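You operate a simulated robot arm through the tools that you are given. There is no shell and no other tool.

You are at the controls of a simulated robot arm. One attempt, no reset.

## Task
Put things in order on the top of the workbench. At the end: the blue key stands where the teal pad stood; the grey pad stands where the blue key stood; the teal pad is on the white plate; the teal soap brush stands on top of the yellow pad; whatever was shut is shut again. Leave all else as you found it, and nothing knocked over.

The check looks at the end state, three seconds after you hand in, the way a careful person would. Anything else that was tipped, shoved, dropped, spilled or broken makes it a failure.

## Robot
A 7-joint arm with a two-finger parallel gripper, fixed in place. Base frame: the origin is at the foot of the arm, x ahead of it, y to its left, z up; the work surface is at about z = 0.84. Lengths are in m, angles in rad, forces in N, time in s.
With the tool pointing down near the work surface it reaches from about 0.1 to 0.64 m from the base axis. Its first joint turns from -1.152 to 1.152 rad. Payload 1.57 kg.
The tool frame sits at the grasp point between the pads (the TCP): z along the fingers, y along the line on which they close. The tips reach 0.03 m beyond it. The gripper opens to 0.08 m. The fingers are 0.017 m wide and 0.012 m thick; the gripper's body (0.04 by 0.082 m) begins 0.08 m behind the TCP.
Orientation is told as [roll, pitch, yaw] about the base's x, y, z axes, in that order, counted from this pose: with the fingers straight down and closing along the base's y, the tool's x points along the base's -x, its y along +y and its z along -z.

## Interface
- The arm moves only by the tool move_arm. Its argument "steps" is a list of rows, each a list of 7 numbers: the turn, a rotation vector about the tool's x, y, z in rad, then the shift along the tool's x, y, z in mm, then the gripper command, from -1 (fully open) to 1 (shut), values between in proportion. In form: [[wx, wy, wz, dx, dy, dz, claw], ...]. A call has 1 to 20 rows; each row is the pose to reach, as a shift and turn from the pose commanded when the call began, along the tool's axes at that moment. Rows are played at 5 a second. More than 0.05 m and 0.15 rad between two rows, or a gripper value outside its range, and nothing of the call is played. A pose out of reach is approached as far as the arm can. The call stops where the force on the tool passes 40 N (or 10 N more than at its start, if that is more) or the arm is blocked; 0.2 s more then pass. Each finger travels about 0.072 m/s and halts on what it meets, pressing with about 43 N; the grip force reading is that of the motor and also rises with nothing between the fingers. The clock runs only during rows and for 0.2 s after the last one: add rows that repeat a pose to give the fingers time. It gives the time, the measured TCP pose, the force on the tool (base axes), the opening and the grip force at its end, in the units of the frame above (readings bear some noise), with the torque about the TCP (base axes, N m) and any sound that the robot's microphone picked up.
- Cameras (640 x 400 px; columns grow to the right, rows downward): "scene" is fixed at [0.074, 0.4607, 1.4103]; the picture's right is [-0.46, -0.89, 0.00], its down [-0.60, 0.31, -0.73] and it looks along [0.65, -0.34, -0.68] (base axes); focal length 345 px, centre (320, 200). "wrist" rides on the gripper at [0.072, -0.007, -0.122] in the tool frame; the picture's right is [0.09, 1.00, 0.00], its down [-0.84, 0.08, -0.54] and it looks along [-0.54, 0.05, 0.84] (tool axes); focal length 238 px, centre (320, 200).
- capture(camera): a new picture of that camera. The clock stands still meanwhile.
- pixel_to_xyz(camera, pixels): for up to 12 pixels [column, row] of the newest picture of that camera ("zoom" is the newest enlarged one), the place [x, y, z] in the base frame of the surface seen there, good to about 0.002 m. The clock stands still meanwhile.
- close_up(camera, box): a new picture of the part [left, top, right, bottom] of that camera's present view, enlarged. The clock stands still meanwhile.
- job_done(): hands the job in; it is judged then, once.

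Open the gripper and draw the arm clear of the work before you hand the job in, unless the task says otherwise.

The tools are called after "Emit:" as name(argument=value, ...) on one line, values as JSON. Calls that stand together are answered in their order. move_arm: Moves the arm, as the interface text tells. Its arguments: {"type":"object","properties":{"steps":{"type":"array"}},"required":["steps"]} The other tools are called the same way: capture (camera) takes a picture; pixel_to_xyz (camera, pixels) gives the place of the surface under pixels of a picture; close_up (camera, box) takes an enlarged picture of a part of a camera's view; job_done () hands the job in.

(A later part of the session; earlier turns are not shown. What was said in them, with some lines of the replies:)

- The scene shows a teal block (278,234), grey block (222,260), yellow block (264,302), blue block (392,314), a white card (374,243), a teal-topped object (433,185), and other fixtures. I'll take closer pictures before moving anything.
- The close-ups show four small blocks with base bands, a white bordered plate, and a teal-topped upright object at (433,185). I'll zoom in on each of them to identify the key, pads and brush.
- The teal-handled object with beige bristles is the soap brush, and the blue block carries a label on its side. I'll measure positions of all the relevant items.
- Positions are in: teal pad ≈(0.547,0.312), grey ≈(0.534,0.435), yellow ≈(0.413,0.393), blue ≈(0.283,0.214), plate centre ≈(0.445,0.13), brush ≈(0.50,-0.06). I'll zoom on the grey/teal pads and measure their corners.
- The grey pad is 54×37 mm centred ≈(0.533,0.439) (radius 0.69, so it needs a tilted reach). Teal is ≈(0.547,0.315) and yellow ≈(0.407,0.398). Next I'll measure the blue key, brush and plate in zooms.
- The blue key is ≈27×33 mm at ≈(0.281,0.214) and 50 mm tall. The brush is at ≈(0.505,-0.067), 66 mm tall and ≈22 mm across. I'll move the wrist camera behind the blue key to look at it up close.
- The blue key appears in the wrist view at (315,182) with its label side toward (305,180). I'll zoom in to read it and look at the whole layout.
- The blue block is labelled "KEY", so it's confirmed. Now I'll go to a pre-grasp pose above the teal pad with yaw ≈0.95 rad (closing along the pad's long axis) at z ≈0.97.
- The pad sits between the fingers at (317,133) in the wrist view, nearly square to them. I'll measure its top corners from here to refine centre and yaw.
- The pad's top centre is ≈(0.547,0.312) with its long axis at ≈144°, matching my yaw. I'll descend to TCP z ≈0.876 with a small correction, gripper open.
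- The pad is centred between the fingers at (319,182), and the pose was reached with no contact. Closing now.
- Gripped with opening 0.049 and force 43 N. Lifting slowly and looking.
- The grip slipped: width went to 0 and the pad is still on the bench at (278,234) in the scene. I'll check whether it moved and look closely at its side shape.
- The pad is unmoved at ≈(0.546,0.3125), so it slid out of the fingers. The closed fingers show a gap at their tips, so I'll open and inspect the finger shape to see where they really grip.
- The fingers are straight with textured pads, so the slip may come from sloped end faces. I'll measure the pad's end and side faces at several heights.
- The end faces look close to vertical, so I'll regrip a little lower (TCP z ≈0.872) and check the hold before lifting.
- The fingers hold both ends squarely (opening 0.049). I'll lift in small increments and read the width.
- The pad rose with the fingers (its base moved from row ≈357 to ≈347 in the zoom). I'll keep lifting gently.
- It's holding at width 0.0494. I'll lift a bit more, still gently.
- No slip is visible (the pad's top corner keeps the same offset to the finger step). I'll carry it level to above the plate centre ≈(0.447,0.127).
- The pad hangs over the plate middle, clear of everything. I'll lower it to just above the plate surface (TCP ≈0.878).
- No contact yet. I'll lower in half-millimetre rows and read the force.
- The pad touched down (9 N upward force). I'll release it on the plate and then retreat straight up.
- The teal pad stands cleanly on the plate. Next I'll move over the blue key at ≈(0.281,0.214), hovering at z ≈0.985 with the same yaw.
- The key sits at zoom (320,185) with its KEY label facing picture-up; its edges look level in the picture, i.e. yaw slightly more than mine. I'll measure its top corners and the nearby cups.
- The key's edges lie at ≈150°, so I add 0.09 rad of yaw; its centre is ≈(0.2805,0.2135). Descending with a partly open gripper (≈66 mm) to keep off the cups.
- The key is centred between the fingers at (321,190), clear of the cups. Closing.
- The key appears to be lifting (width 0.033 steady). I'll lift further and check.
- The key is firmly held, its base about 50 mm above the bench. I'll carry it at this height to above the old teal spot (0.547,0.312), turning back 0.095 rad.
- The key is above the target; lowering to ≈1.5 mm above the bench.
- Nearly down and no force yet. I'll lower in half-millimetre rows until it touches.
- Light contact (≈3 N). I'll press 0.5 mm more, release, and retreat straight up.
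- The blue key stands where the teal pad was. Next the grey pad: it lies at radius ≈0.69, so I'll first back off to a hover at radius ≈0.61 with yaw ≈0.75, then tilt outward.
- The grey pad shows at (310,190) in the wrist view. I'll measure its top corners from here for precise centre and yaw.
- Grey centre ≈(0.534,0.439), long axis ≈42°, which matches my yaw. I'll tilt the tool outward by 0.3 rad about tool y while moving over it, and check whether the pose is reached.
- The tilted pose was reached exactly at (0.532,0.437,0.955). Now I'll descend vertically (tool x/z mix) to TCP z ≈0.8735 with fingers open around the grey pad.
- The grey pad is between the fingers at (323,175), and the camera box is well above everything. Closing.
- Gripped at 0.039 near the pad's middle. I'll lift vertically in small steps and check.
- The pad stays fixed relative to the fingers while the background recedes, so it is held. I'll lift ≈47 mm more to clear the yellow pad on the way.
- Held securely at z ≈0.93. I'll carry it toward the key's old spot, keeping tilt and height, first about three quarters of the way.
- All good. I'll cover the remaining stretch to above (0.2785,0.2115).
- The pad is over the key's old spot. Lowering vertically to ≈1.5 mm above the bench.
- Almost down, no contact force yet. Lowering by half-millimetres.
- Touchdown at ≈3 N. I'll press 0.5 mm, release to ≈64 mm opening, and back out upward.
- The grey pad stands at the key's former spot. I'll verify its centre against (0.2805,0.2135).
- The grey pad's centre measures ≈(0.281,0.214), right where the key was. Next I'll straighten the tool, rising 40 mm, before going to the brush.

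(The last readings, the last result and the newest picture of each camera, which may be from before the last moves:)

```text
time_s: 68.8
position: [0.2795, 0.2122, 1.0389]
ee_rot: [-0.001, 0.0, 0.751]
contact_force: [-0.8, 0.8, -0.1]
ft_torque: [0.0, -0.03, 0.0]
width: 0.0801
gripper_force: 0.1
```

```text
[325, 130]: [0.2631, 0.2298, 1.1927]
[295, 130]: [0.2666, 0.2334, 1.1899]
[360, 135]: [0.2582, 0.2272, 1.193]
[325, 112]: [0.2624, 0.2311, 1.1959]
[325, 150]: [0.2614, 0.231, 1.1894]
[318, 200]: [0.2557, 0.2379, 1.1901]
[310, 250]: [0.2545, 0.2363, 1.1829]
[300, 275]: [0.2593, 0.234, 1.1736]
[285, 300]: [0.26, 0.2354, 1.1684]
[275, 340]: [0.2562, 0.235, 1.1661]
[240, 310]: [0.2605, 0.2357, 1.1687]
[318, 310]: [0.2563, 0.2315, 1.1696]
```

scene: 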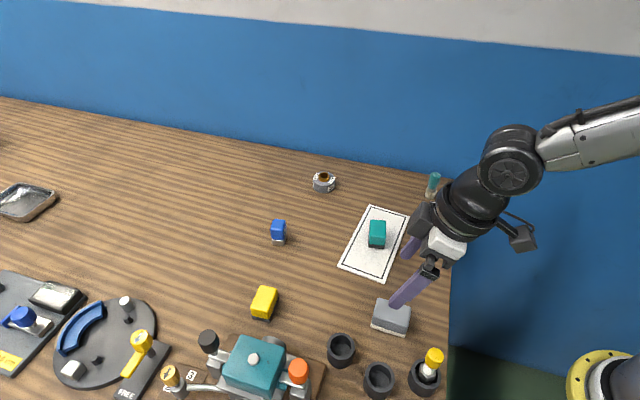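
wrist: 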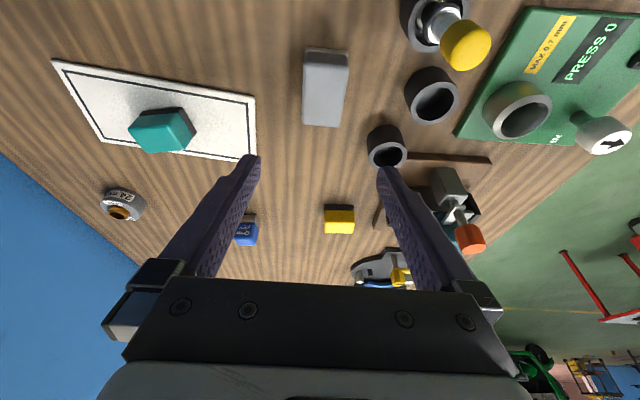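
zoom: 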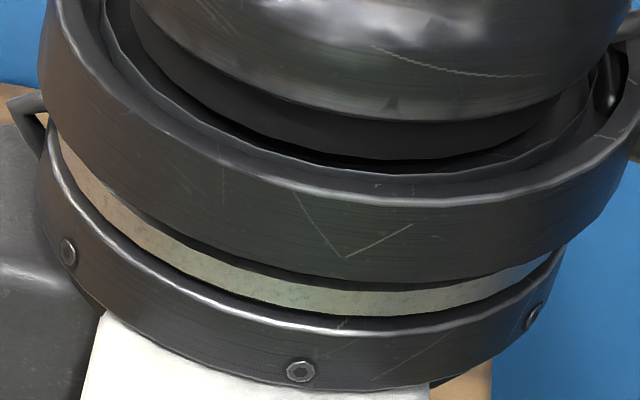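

The arm now hides the brush from the scene camera. I'll travel high to hover over the brush at (0.505,-0.067,0.99), turning yaw to ≈0.3.

Emit:
move_arm(steps=[[0, 0, 0.04, 2, -33, 0, -1], [0, 0, 0.09, 5, -68, 0, -1], [0, 0, 0.13, 7.5, -104, 2, -1], [0, 0, 0.18, 10, -140, 5, -1], [0, 0, 0.22, 12.5, -177, 10, -1], [0, 0, 0.27, 15, -214, 16, -1], [0, 0, 0.31, 17.5, -250, 24, -1], [0, 0, 0.36, 20, -286, 32, -1], [0, 0, 0.4, 22.5, -322, 40, -1], [0, 0, 0.45, 25.1, -357.4, 48, -1], [0, 0, 0.45, 25.1, -357.4, 48, -1]])

Emit:
capture(camera="wrist")

Emit:
capture(camera="scene")

Emit:
close_up(camera="wrist", box=[270, 80, 370, 180])

```text
time_s: 71.2
position: [0.5041, -0.0681, 0.9907]
ee_rot: [0.001, 0.0, 0.3]
contact_force: [0.2, 0.0, -0.1]
ft_torque: [-0.01, -0.01, 0.01]
width: 0.0797
gripper_force: 0.0
```

```text
taken
```

wrist: 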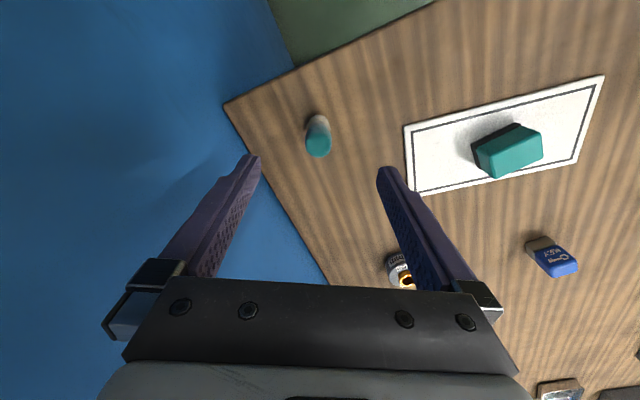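

```text
taken
```

scene: 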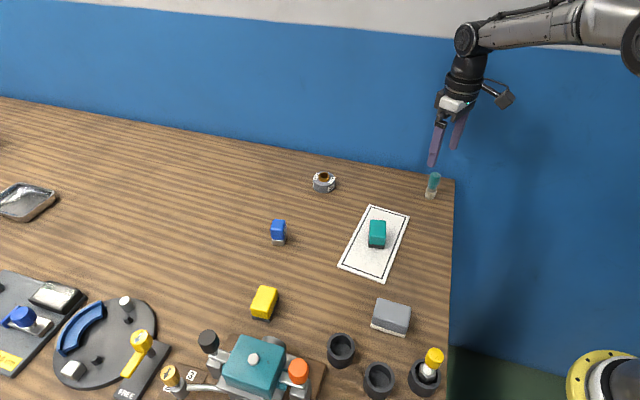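

```text
4.00 times, centred on (320, 130) of wrist
```

zoom: 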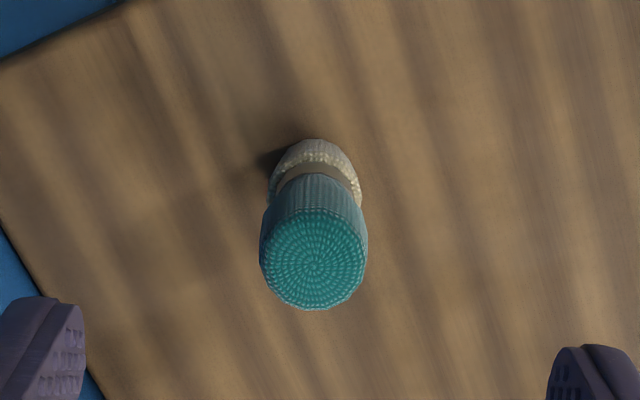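

Emit:
pixel_to_xyz(camera="zoom", pixels=[[314, 255], [270, 255], [360, 258], [314, 215], [314, 302], [300, 255], [330, 255], [315, 145], [275, 180], [355, 185], [314, 195], [314, 180]])

Emit:
close_up(camera="scene", box=[413, 165, 453, 205])

Emit:
pixel_to_xyz(camera="zoom", pixels=[[330, 110], [330, 150], [325, 180], [320, 210], [315, 225], [310, 240], [305, 255], [300, 270], [295, 290], [290, 320], [285, 340], [330, 85]])

```text
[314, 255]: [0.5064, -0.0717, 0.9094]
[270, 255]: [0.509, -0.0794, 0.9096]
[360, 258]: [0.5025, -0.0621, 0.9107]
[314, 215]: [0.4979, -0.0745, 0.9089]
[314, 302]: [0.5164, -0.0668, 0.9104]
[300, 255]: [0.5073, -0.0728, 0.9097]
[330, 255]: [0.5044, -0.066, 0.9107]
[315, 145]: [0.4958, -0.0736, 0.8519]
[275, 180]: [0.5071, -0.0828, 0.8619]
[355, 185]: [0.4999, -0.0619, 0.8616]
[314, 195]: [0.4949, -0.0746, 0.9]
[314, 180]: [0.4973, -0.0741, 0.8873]
```

```text
10.00 times, centred on (433, 185) of scene
```

zoom: 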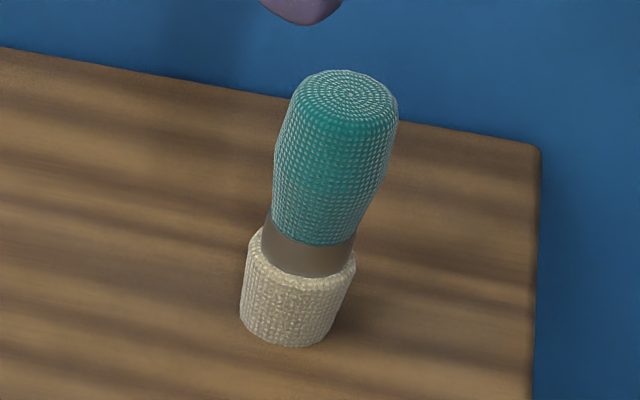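

```text
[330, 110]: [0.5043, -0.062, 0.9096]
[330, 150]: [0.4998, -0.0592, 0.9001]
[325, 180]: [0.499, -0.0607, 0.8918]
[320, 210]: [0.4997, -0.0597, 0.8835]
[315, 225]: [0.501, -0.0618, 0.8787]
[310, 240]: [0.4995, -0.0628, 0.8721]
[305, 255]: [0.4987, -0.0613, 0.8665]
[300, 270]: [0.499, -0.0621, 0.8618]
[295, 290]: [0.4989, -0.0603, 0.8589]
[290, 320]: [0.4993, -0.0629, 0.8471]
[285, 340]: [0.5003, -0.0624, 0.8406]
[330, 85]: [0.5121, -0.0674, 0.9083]
```

The brush axis is at ≈(0.506,-0.070), top z ≈0.909, diameter ≈25 mm. I'll shift by 2.8 mm and descend to TCP z ≈0.894 (tips at 0.864, just above the bristles).

Emit:
move_arm(steps=[[0, 0, 0, -0.7, -2.8, 15, -0.6], [0, 0, 0, -0.7, -2.8, 35, -0.6], [0, 0, 0, -0.7, -2.8, 55, -0.6], [0, 0, 0, -0.7, -2.8, 72, -0.6], [0, 0, 0, -0.7, -2.8, 85, -0.6], [0, 0, 0, -0.7, -2.8, 93, -0.6], [0, 0, 0, -0.7, -2.8, 96.6, -0.6], [0, 0, 0, -0.7, -2.8, 96.6, -0.6]])

Emit:
capture(camera="wrist")

Emit:
close_up(camera="scene", box=[393, 130, 473, 210])

```text
time_s: 73.0
position: [0.506, -0.0684, 0.8946]
ee_rot: [-0.001, 0.0, 0.3]
contact_force: [-0.8, 0.2, -0.5]
ft_torque: [-0.03, 0.01, 0.01]
width: 0.0641
gripper_force: 0.0
```

```text
taken
```

wrist: 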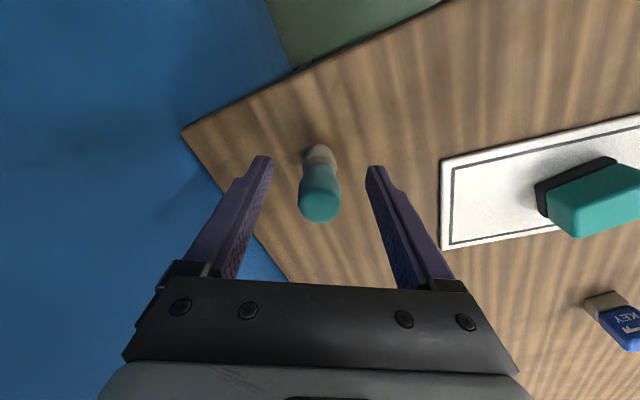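

```text
5.00 times, centred on (433, 170) of scene
```

zoom: 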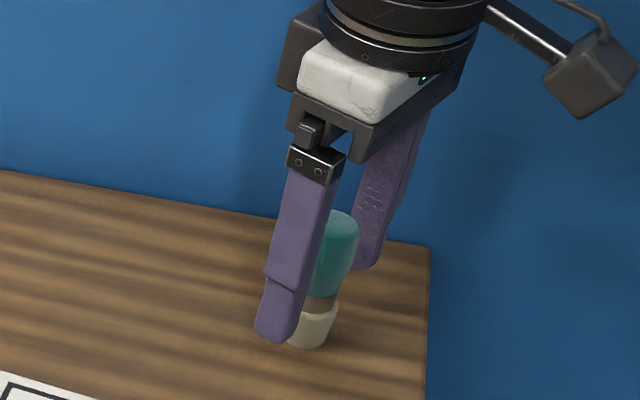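

The brush stands between the fingers at (320,190). Before closing I'll check the lateral centring in a zoom, to avoid tipping it.

Emit:
close_up(camera="wrist", box=[240, 125, 400, 245])

Emit:
pixel_to_xyz(camera="zoom", pixels=[[318, 280], [270, 280], [372, 280], [318, 250], [318, 310], [325, 130], [290, 130], [360, 130], [95, 130], [535, 170], [100, 200], [540, 220]])

```text
3.33 times, centred on (320, 185) of wrist
```

zoom: 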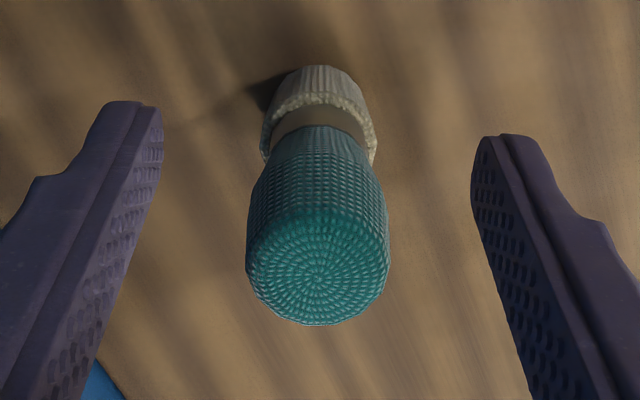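

```text
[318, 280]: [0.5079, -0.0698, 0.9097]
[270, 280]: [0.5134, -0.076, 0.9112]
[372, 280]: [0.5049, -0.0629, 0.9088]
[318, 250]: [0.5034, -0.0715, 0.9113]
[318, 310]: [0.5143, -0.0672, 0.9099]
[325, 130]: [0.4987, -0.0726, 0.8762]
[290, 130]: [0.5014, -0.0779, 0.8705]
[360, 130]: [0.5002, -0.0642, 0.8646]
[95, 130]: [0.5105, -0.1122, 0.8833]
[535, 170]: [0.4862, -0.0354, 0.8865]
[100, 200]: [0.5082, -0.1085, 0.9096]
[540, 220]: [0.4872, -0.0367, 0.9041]
```

The brush is within 1 mm of the midpoint between the fingers. Closing slowly.

Emit:
move_arm(steps=[[0, 0, 0, 0, 0, 0, -0.3], [0, 0, 0, 0, 0, 0, 0], [0, 0, 0, 0, 0, 0, 0.15], [0, 0, 0, 0, 0, 0, 0.25], [0, 0, 0, 0, 0, 0, 0.35], [0, 0, 0, 0, 0, 0, 0.45], [0, 0, 0, 0, 0, 0, 0.6], [0, 0, 0, 0, 0, 0, 1], [0, 0, 0, 0, 0, 0, 1], [0, 0, 0, 0, 0, 0, 1]])

Emit:
close_up(camera="wrist", box=[240, 125, 400, 245])

Emit:
close_up(camera="scene", box=[393, 130, 473, 210])

```text
time_s: 75.2
position: [0.5046, -0.0697, 0.8947]
ee_rot: [0.0, 0.0, 0.301]
contact_force: [-0.2, -0.2, 0.0]
ft_torque: [-0.01, 0.03, 0.02]
width: 0.0236
gripper_force: 35.7
```

```text
3.33 times, centred on (320, 185) of wrist
```

zoom: 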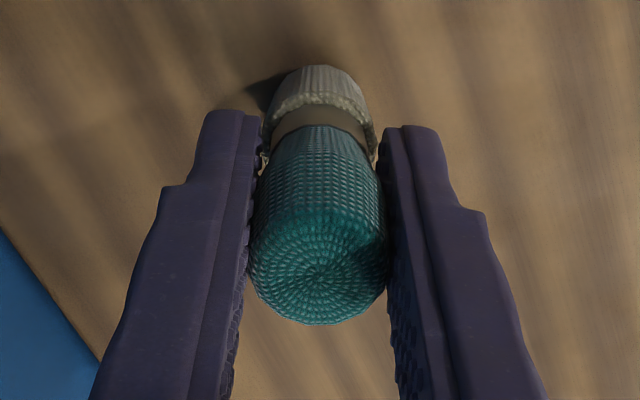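

```text
5.00 times, centred on (433, 170) of scene
```

zoom: 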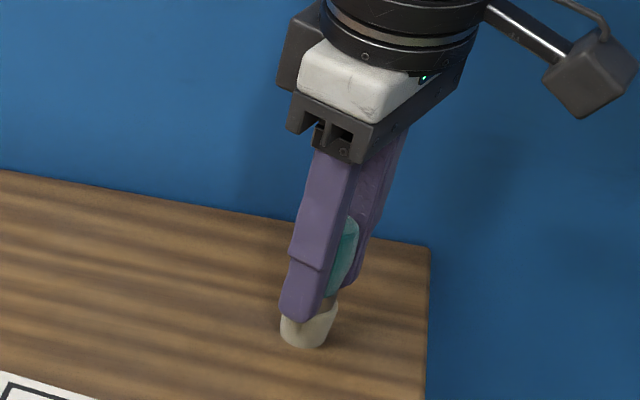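

The brush is gripped (width 0.0236) and its soft handle is slightly compressed. I'll ease the command to 0.45 (≈22 mm) to see if the squeeze is gentler while still holding.

Emit:
move_arm(steps=[[0, 0, 0, 0, 0, 0, 0.5], [0, 0, 0, 0, 0, 0, 0.45], [0, 0, 0, 0, 0, 0, 0.45]])

```text
time_s: 76.0
position: [0.505, -0.0691, 0.8942]
ee_rot: [0.0, 0.001, 0.301]
contact_force: [0.5, -0.1, 0.1]
ft_torque: [-0.01, 0.01, 0.01]
width: 0.0235
gripper_force: 35.6
```

The width holds at 0.0235 either way, so the grip is stable. Lifting slowly.

Emit:
move_arm(steps=[[0, 0, 0, 0, 0, -1, 0.8], [0, 0, 0, 0, 0, -2, 0.8], [0, 0, 0, 0, 0, -3, 0.8], [0, 0, 0, 0, 0, -4, 0.8], [0, 0, 0, 0, 0, -6, 0.8], [0, 0, 0, 0, 0, -8, 0.8], [0, 0, 0, 0, 0, -10, 0.8]])

Emit:
close_up(camera="scene", box=[393, 130, 473, 210])

Emit:
close_up(camera="wrist", box=[240, 125, 400, 245])

```text
time_s: 77.6
position: [0.506, -0.0698, 0.9051]
ee_rot: [0.0, 0.0, 0.299]
contact_force: [0.6, 0.0, -0.5]
ft_torque: [0.02, 0.01, -0.01]
width: 0.0237
gripper_force: 35.5
```

```text
5.00 times, centred on (433, 170) of scene
```

zoom: 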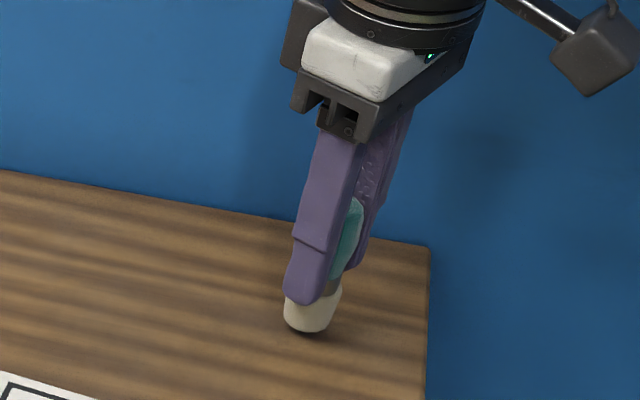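

```text
3.33 times, centred on (320, 185) of wrist
```

zoom: 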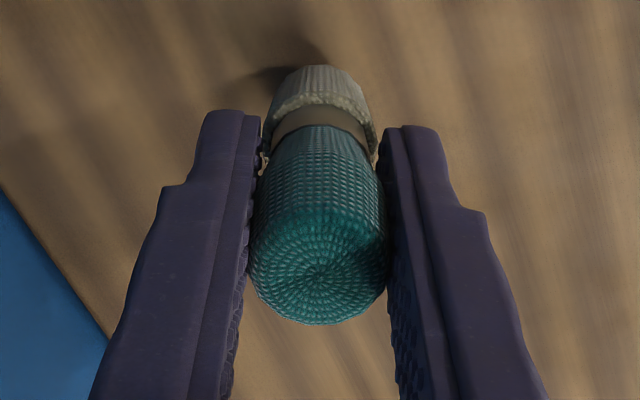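

The brush lifted off, still upright between the fingers. Raising another 75 mm.

Emit:
move_arm(steps=[[0, 0, 0, 0, 0, -3, 0.8], [0, 0, 0, 0, 0, -8, 0.8], [0, 0, 0, 0, 0, -15, 0.8], [0, 0, 0, 0, 0, -23, 0.8], [0, 0, 0, 0, 0, -31, 0.8], [0, 0, 0, 0, 0, -39, 0.8], [0, 0, 0, 0, 0, -47, 0.8], [0, 0, 0, 0, 0, -55, 0.8], [0, 0, 0, 0, 0, -63, 0.8], [0, 0, 0, 0, 0, -69, 0.8], [0, 0, 0, 0, 0, -73, 0.8], [0, 0, 0, 0, 0, -75, 0.8], [0, 0, 0, 0, 0, -75, 0.8]])

Emit:
capture(camera="scene")

Emit:
close_up(camera="wrist", box=[240, 125, 400, 245])

```text
time_s: 80.4
position: [0.5051, -0.0691, 0.98]
ee_rot: [0.0, 0.0, 0.3]
contact_force: [-0.5, 0.1, 0.3]
ft_torque: [-0.02, -0.02, -0.01]
width: 0.0236
gripper_force: 36.0
```

```text
taken
```

scene: 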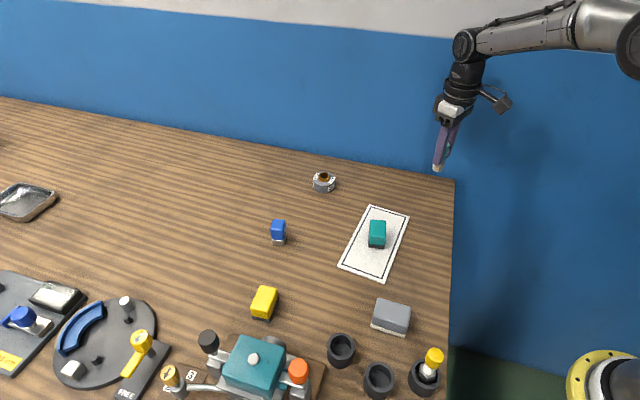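

```text
3.33 times, centred on (320, 185) of wrist
```

zoom: 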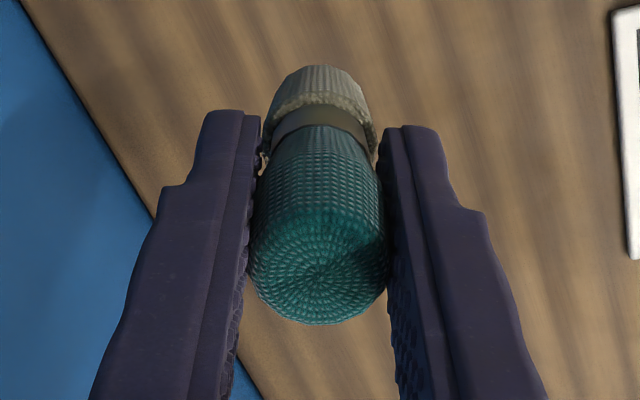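

The brush is steady. I'll carry it at this height toward the yellow pad, first half of the way.

Emit:
move_arm(steps=[[0, 0, 0, -0.4, 4, 0, 0.8], [0, 0, 0, -1.1, 12, 0, 0.8], [0, 0, 0, -2.3, 24, 0, 0.8], [0, 0, 0, -3.8, 40, 0, 0.8], [0, 0, 0, -5.4, 57, 0, 0.8], [0, 0, 0, -7, 74, 0, 0.8], [0, 0, 0, -8.6, 91, 0, 0.8], [0, 0, 0, -10.2, 108, 0, 0.8], [0, 0, 0, -11.8, 125, 0, 0.8], [0, 0, 0, -13.4, 142, 0, 0.8], [0, 0, 0, -15, 159, 0, 0.8], [0, 0, 0, -16.6, 176, 0, 0.8], [0, 0, 0, -18.2, 193, 0, 0.8], [0, 0, 0, -19.7, 208, 0, 0.8], [0, 0, 0, -20.8, 220, 0, 0.8], [0, 0, 0, -21.7, 230, 0, 0.8], [0, 0, 0, -22.2, 235, 0, 0.8], [0, 0, 0, -22.4, 237.5, 0, 0.8]])

Emit:
close_up(camera="wrist", box=[240, 125, 400, 245])

```text
time_s: 84.2
position: [0.4569, 0.164, 0.9798]
ee_rot: [0.0, 0.0, 0.301]
contact_force: [-0.1, -0.2, -0.1]
ft_torque: [0.01, -0.03, 0.02]
width: 0.0236
gripper_force: 35.7
```

```text
3.33 times, centred on (320, 185) of wrist
```

zoom: 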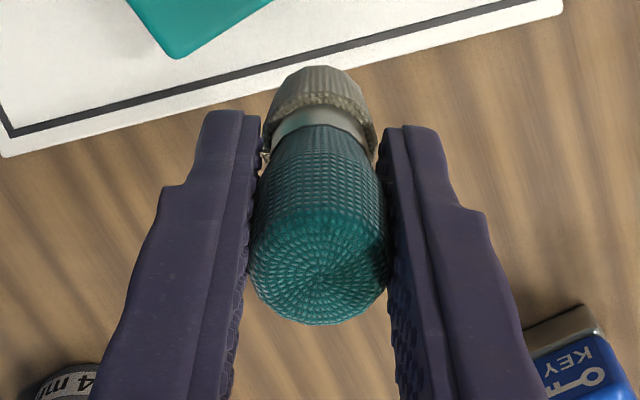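

The hold is unchanged at the halfway point. Continuing the second half to above the yellow pad.

Emit:
move_arm(steps=[[0, 0, 0, -0.4, 4, 0, 0.8], [0, 0, 0, -1.1, 12, 0, 0.8], [0, 0, 0, -2.3, 24, 0, 0.8], [0, 0, 0, -3.8, 40, 0, 0.8], [0, 0, 0, -5.4, 57, 0, 0.8], [0, 0, 0, -7, 74, 0, 0.8], [0, 0, 0, -8.6, 91, 0, 0.8], [0, 0, 0, -10.2, 108, 0, 0.8], [0, 0, 0, -11.8, 125, 0, 0.8], [0, 0, 0, -13.4, 142, 0, 0.8], [0, 0, 0, -15, 159, 0, 0.8], [0, 0, 0, -16.6, 176, 0, 0.8], [0, 0, 0, -18.2, 193, 0, 0.8], [0, 0, 0, -19.7, 208, 0, 0.8], [0, 0, 0, -20.8, 220, 0, 0.8], [0, 0, 0, -21.7, 230, 0, 0.8], [0, 0, 0, -22.2, 235, 0, 0.8], [0, 0, 0, -22.5, 237.5, 0, 0.8], [0, 0, 0, -22.5, 237.5, 0, 0.8]])

Emit:
capture(camera="wrist")

Emit:
capture(camera="scene")

Emit:
close_up(camera="scene", box=[210, 210, 330, 340])

```text
time_s: 88.2
position: [0.4081, 0.3981, 0.9799]
ee_rot: [0.0, -0.002, 0.299]
contact_force: [0.3, 0.0, 0.0]
ft_torque: [0.01, 0.03, -0.03]
width: 0.0239
gripper_force: 35.9
```

```text
taken
```

wrist: 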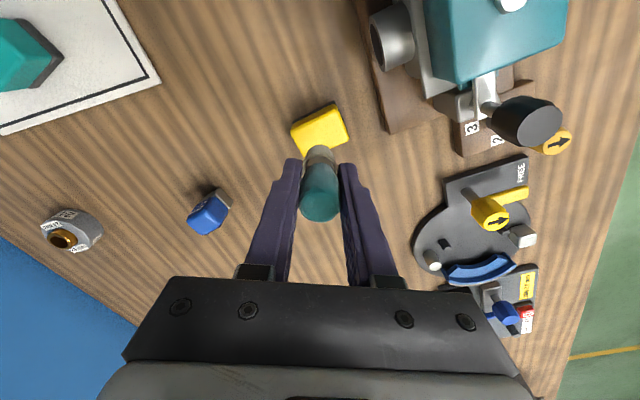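

```text
taken
```

scene: 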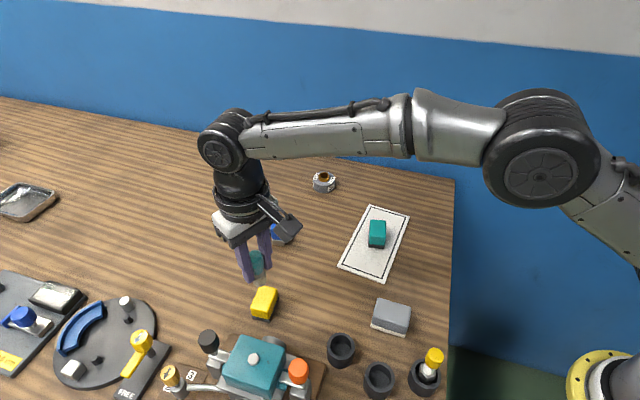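

```text
3.08 times, centred on (270, 275) of scene
```

zoom: 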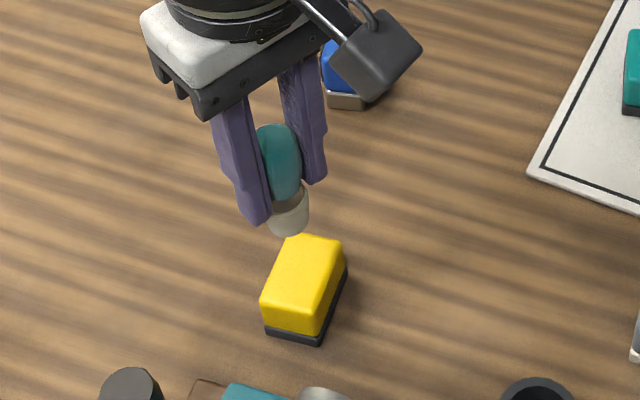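

The brush hangs upright above the yellow pad. I'll re-measure the yellow pad's top corners from this zoom to confirm its centre before lowering.

Emit:
pixel_to_xyz(camera="zoom", pixels=[[293, 241], [338, 246], [309, 308], [265, 298], [302, 272], [264, 330], [316, 342], [346, 270], [287, 230], [270, 222], [305, 222]])

Emit:
pixel_to_xyz(camera="wrist", pixels=[[336, 108], [345, 132], [295, 131], [320, 130], [334, 106], [297, 127], [347, 134], [305, 152]])

```text
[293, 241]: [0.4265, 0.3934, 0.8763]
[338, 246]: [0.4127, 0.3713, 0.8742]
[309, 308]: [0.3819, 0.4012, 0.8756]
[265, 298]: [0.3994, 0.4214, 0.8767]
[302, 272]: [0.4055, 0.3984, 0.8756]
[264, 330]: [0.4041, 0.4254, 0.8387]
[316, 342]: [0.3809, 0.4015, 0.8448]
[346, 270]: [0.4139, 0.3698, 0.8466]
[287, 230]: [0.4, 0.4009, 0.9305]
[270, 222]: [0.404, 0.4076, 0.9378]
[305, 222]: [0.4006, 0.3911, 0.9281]
```

```text
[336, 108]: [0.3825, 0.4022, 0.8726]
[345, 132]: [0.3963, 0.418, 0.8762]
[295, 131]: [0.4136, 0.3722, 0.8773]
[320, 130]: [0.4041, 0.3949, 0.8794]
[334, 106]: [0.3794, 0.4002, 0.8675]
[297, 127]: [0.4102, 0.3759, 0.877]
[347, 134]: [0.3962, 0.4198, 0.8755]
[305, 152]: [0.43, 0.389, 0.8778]
```

The yellow centre averages ≈(0.407,0.397), about 1 mm from my TCP. I'll correct and lower the brush to ≈3 mm above the pad.

Emit:
move_arm(steps=[[0, 0, 0, 1.2, -0.6, 4, 0.8], [0, 0, 0, 1.2, -0.6, 10, 0.8], [0, 0, 0, 1.2, -0.6, 17, 0.8], [0, 0, 0, 1.2, -0.6, 24, 0.8], [0, 0, 0, 1.2, -0.6, 31, 0.8], [0, 0, 0, 1.2, -0.6, 37, 0.8], [0, 0, 0, 1.2, -0.6, 41, 0.8], [0, 0, 0, 1.2, -0.6, 44, 0.8], [0, 0, 0, 1.2, -0.6, 45, 0.8], [0, 0, 0, 1.2, -0.6, 45, 0.8]])

Emit:
close_up(camera="scene", box=[220, 230, 310, 330])

Emit:
capture(camera="wrist")

```text
time_s: 90.4
position: [0.4074, 0.3967, 0.9348]
ee_rot: [-0.001, 0.0, 0.3]
contact_force: [0.9, -0.4, -0.5]
ft_torque: [-0.01, 0.01, 0.08]
width: 0.0233
gripper_force: 36.3
```

```text
4.00 times, centred on (265, 280) of scene
```

zoom: 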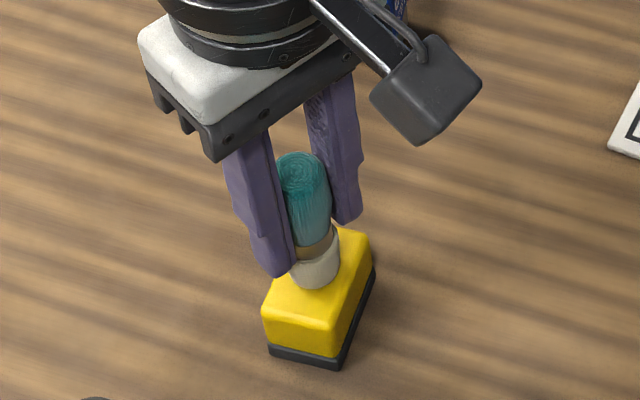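

```text
taken
```

wrist: 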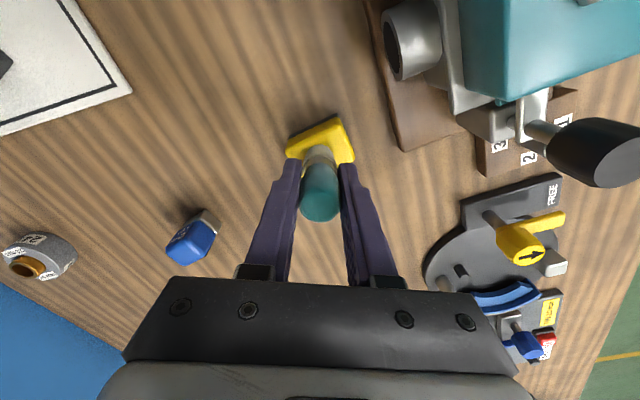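

The brush base is just above the pad centre. Lowering in half-millimetre rows and reading the force.

Emit:
move_arm(steps=[[0, 0, 0, 0, 0, 0.5, 0.8], [0, 0, 0, 0, 0, 1, 0.8], [0, 0, 0, 0, 0, 1.5, 0.8], [0, 0, 0, 0, 0, 2, 0.8], [0, 0, 0, 0, 0, 2, 0.8]])

```text
time_s: 91.6
position: [0.4067, 0.3976, 0.9323]
ee_rot: [0.001, -0.001, 0.299]
contact_force: [0.6, 0.0, 0.2]
ft_torque: [0.05, 0.02, -0.03]
width: 0.0234
gripper_force: 35.3
```

Emit:
move_arm(steps=[[0, 0, 0, 0, 0, 0.5, 0.8], [0, 0, 0, 0, 0, 1, 0.8], [0, 0, 0, 0, 0, 1, 0.8]])

Emit:
close_up(camera="scene", box=[240, 255, 300, 325])

```text
time_s: 92.4
position: [0.4067, 0.3973, 0.9323]
ee_rot: [-0.001, -0.002, 0.299]
contact_force: [-2.1, -1.1, 6.9]
ft_torque: [-0.08, 0.07, 0.01]
width: 0.0238
gripper_force: 35.7
```

```text
5.71 times, centred on (270, 290) of scene
```

zoom: 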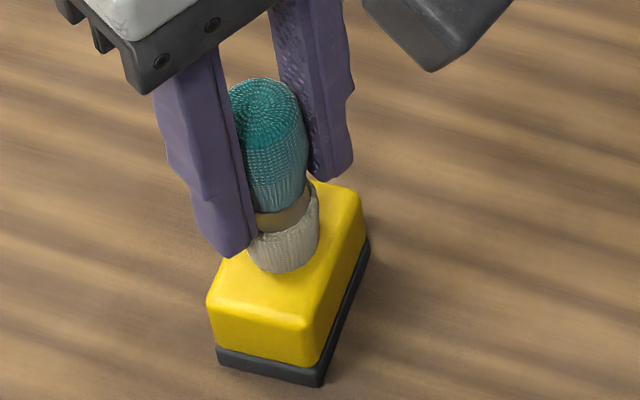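

Contact at ≈7 N with the brush seated upright mid-pad. Releasing slowly, then holding still to look.

Emit:
move_arm(steps=[[0, 0, 0, 0, 0, -0.3, 0.6], [0, 0, 0, 0, 0, -0.3, 0.45], [0, 0, 0, 0, 0, -0.3, 0.4], [0, 0, 0, 0, 0, -0.3, 0.36], [0, 0, 0, 0, 0, -0.3, 0.32], [0, 0, 0, 0, 0, -0.3, 0.26], [0, 0, 0, 0, 0, -0.3, 0.18], [0, 0, 0, 0, 0, -0.3, 0.05], [0, 0, 0, 0, 0, -0.3, -0.15], [0, 0, 0, 0, 0, -0.3, -0.4], [0, 0, 0, 0, 0, -0.3, -0.6], [0, 0, 0, 0, 0, -0.3, -0.6]])

Emit:
capture(camera="wrist")

Emit:
close_up(camera="scene", box=[240, 255, 300, 325])

```text
time_s: 95.0
position: [0.4067, 0.3984, 0.9318]
ee_rot: [0.0, 0.001, 0.3]
contact_force: [-0.4, -0.1, 0.9]
ft_torque: [0.01, -0.03, 0.02]
width: 0.0637
gripper_force: 0.1
```

```text
taken
```

wrist: 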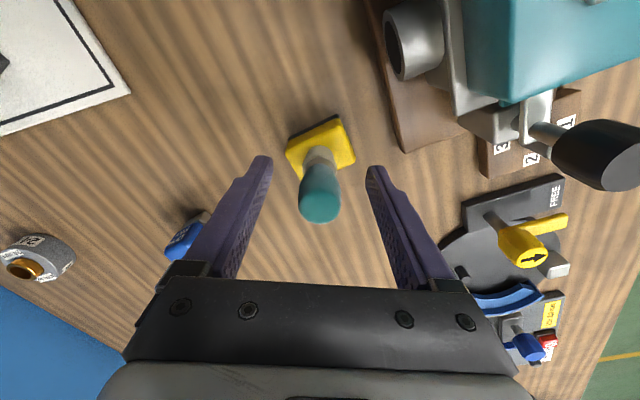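

```text
5.71 times, centred on (270, 290) of scene
```

zoom: 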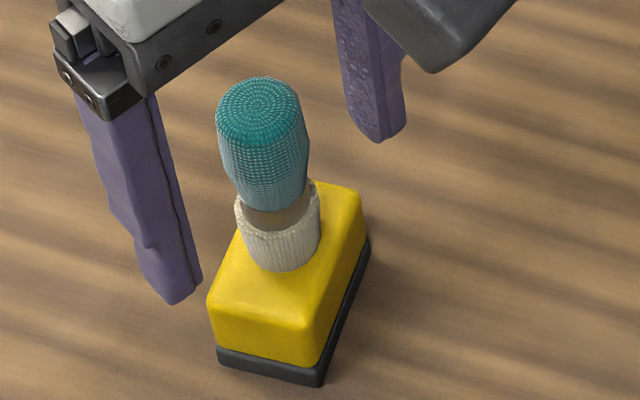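

The brush stands on the yellow pad, fingers clear on both sides. Backing straight up.

Emit:
move_arm(steps=[[0, 0, 0, 0, 0, -6, -0.7], [0, 0, 0, 0, 0, -16, -0.8], [0, 0, 0, 0, 0, -30, -0.8], [0, 0, 0, 0, 0, -48, -0.8], [0, 0, 0, 0, 0, -70, -0.8], [0, 0, 0, 0, 0, -95, -1], [0, 0, 0, 0, 0, -125, -1], [0, 0, 0, 0, 0, -160, -1], [0, 0, 0, 0, 0, -160, -1]])

Emit:
capture(camera="scene")

Emit:
capture(camera="wrist")

Emit:
close_up(camera="scene", box=[230, 240, 310, 330])

```text
time_s: 97.0
position: [0.4071, 0.3959, 1.0922]
ee_rot: [0.001, 0.001, 0.3]
contact_force: [0.2, -0.2, -0.5]
ft_torque: [0.02, 0.0, 0.03]
width: 0.0799
gripper_force: 0.2
```

```text
taken
```

scene: 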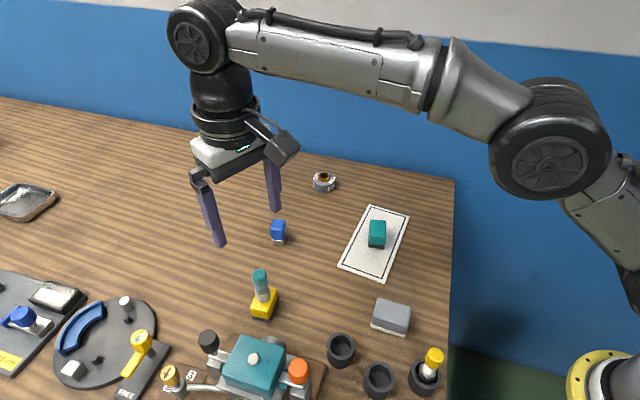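

```text
taken
```

wrist: 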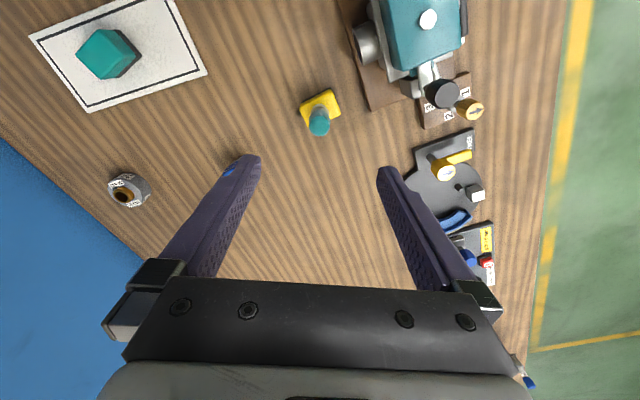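

```text
4.44 times, centred on (270, 285) of scene
```

zoom: 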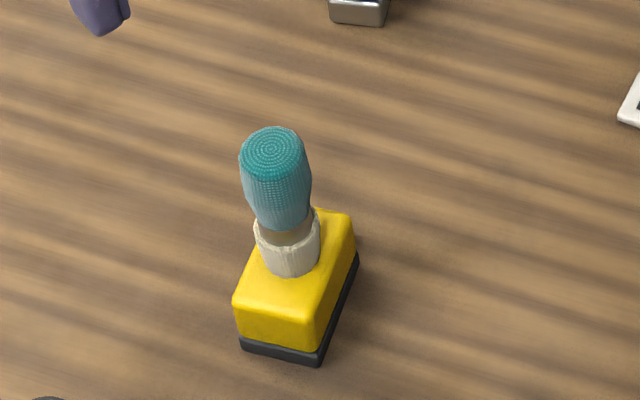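

The brush stands steady on the yellow pad, and everything else looks untouched. I'll draw the arm clear to the side and do a final check.

Emit:
move_arm(steps=[[0, 0, 0, 5, -10, -15, -1], [0, 0, 0, 22, -45, -30, -1], [0, 0, 0, 39, -80, -40, -1], [0, 0, 0, 56, -115, -50, -1], [0, 0, 0, 72, -150, -55, -1], [0, 0, 0, 88, -182, -60, -1], [0, 0, 0, 88, -182, -60, -1]])

Emit:
capture(camera="scene")

Emit:
close_up(camera="scene", box=[190, 160, 470, 335])

Emit:
close_up(camera="scene", box=[0, 250, 240, 400])

Emit:
close_up(camera="scene", box=[180, 275, 460, 400])

```text
time_s: 98.6
position: [0.3781, 0.1972, 1.1511]
ee_rot: [0.0, 0.003, 0.302]
contact_force: [0.2, 0.0, -0.5]
ft_torque: [0.0, -0.02, 0.02]
width: 0.0799
gripper_force: 0.0
```

```text
taken
```

scene: 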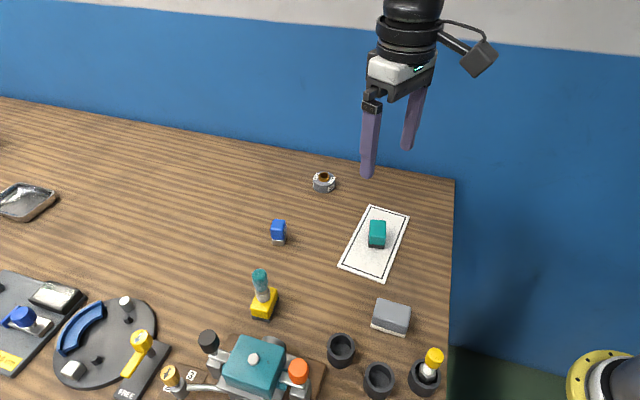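

```text
2.29 times, centred on (330, 248) of scene
```

zoom: 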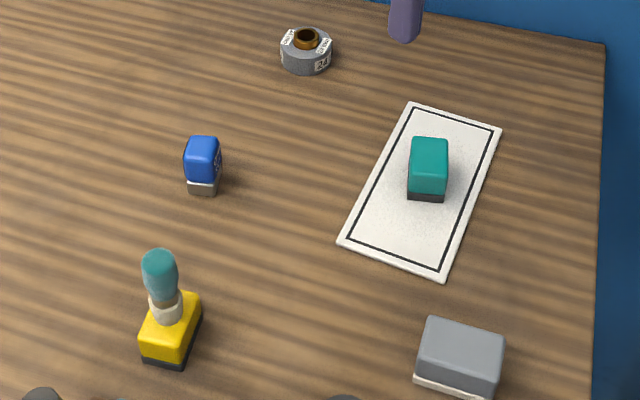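

```text
2.67 times, centred on (120, 325) of scene
```

zoom: 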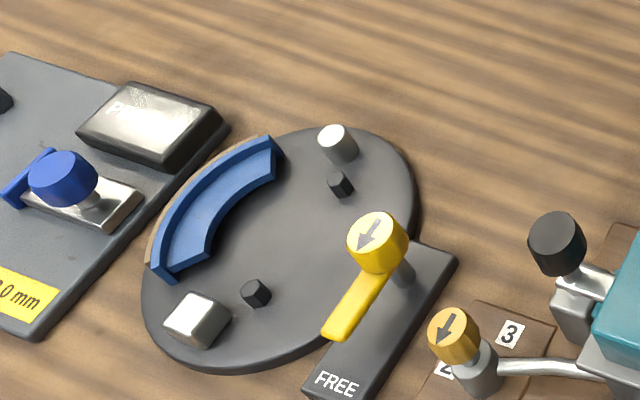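

```text
2.29 times, centred on (320, 338) of scene
```

zoom: 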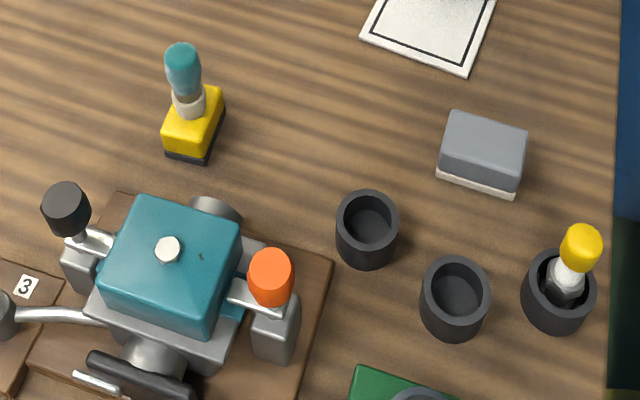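

Fixtures match the first pictures exactly. I'll do a last position check of the blue key and grey pad against the original spots.

Emit:
close_up(camera="scene", box=[248, 205, 308, 255])

Emit:
pixel_to_xyz(camera="zoom", pixels=[[285, 125], [360, 130], [345, 210], [262, 205], [312, 165], [270, 300], [335, 305], [300, 300]])

```text
8.00 times, centred on (278, 230) of scene
```

zoom: 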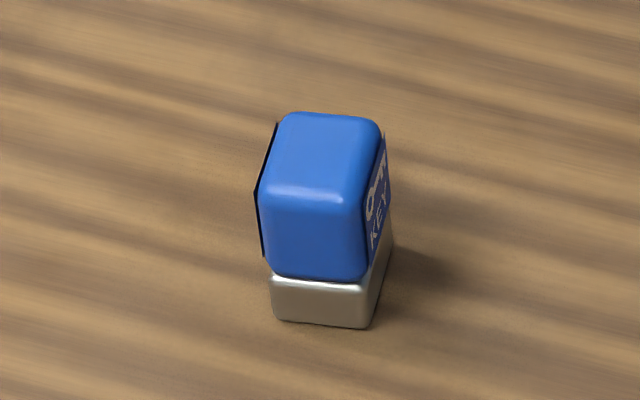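

```text
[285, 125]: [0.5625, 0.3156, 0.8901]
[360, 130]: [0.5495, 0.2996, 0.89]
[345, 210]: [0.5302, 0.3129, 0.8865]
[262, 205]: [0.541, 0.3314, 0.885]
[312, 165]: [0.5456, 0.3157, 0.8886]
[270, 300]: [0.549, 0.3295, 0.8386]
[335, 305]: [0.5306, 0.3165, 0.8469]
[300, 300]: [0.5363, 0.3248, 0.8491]
```

The blue key is centred at ≈(0.546,0.314), within about 3 mm of the teal pad's old spot. The grey pad, teal pad and brush are all placed and standing, the gripper is open and the arm is clear, so I'm handing in.

Emit:
job_done()

```text
The job is handed in.
```

The job is handed in, and the last pictures show everything where you asked:

- **Blue key:** it stands on the teal pad's old spot, within about 3 mm.
- **Grey pad:** it stands on the blue key's old spot, within about 1 mm. It is turned relative to how the key stood.
- **Teal pad:** it rests near the middle of the white plate.
- **Teal soap brush:** it stands upright on top of the yellow pad, which did not move.
- **Shut items:** I opened nothing, so there was nothing to close again.

My first grip on the teal pad slipped off during the lift. The pad stayed upright and in place, and the second, lower grip held.

The levers, vise, cups and other fixtures that the fixed camera sees look the same as in the first pictures. I did not check the far-left end of the bench or the green press again at the end, but the arm worked near neither. The gripper is open and the arm is clear of the bench.
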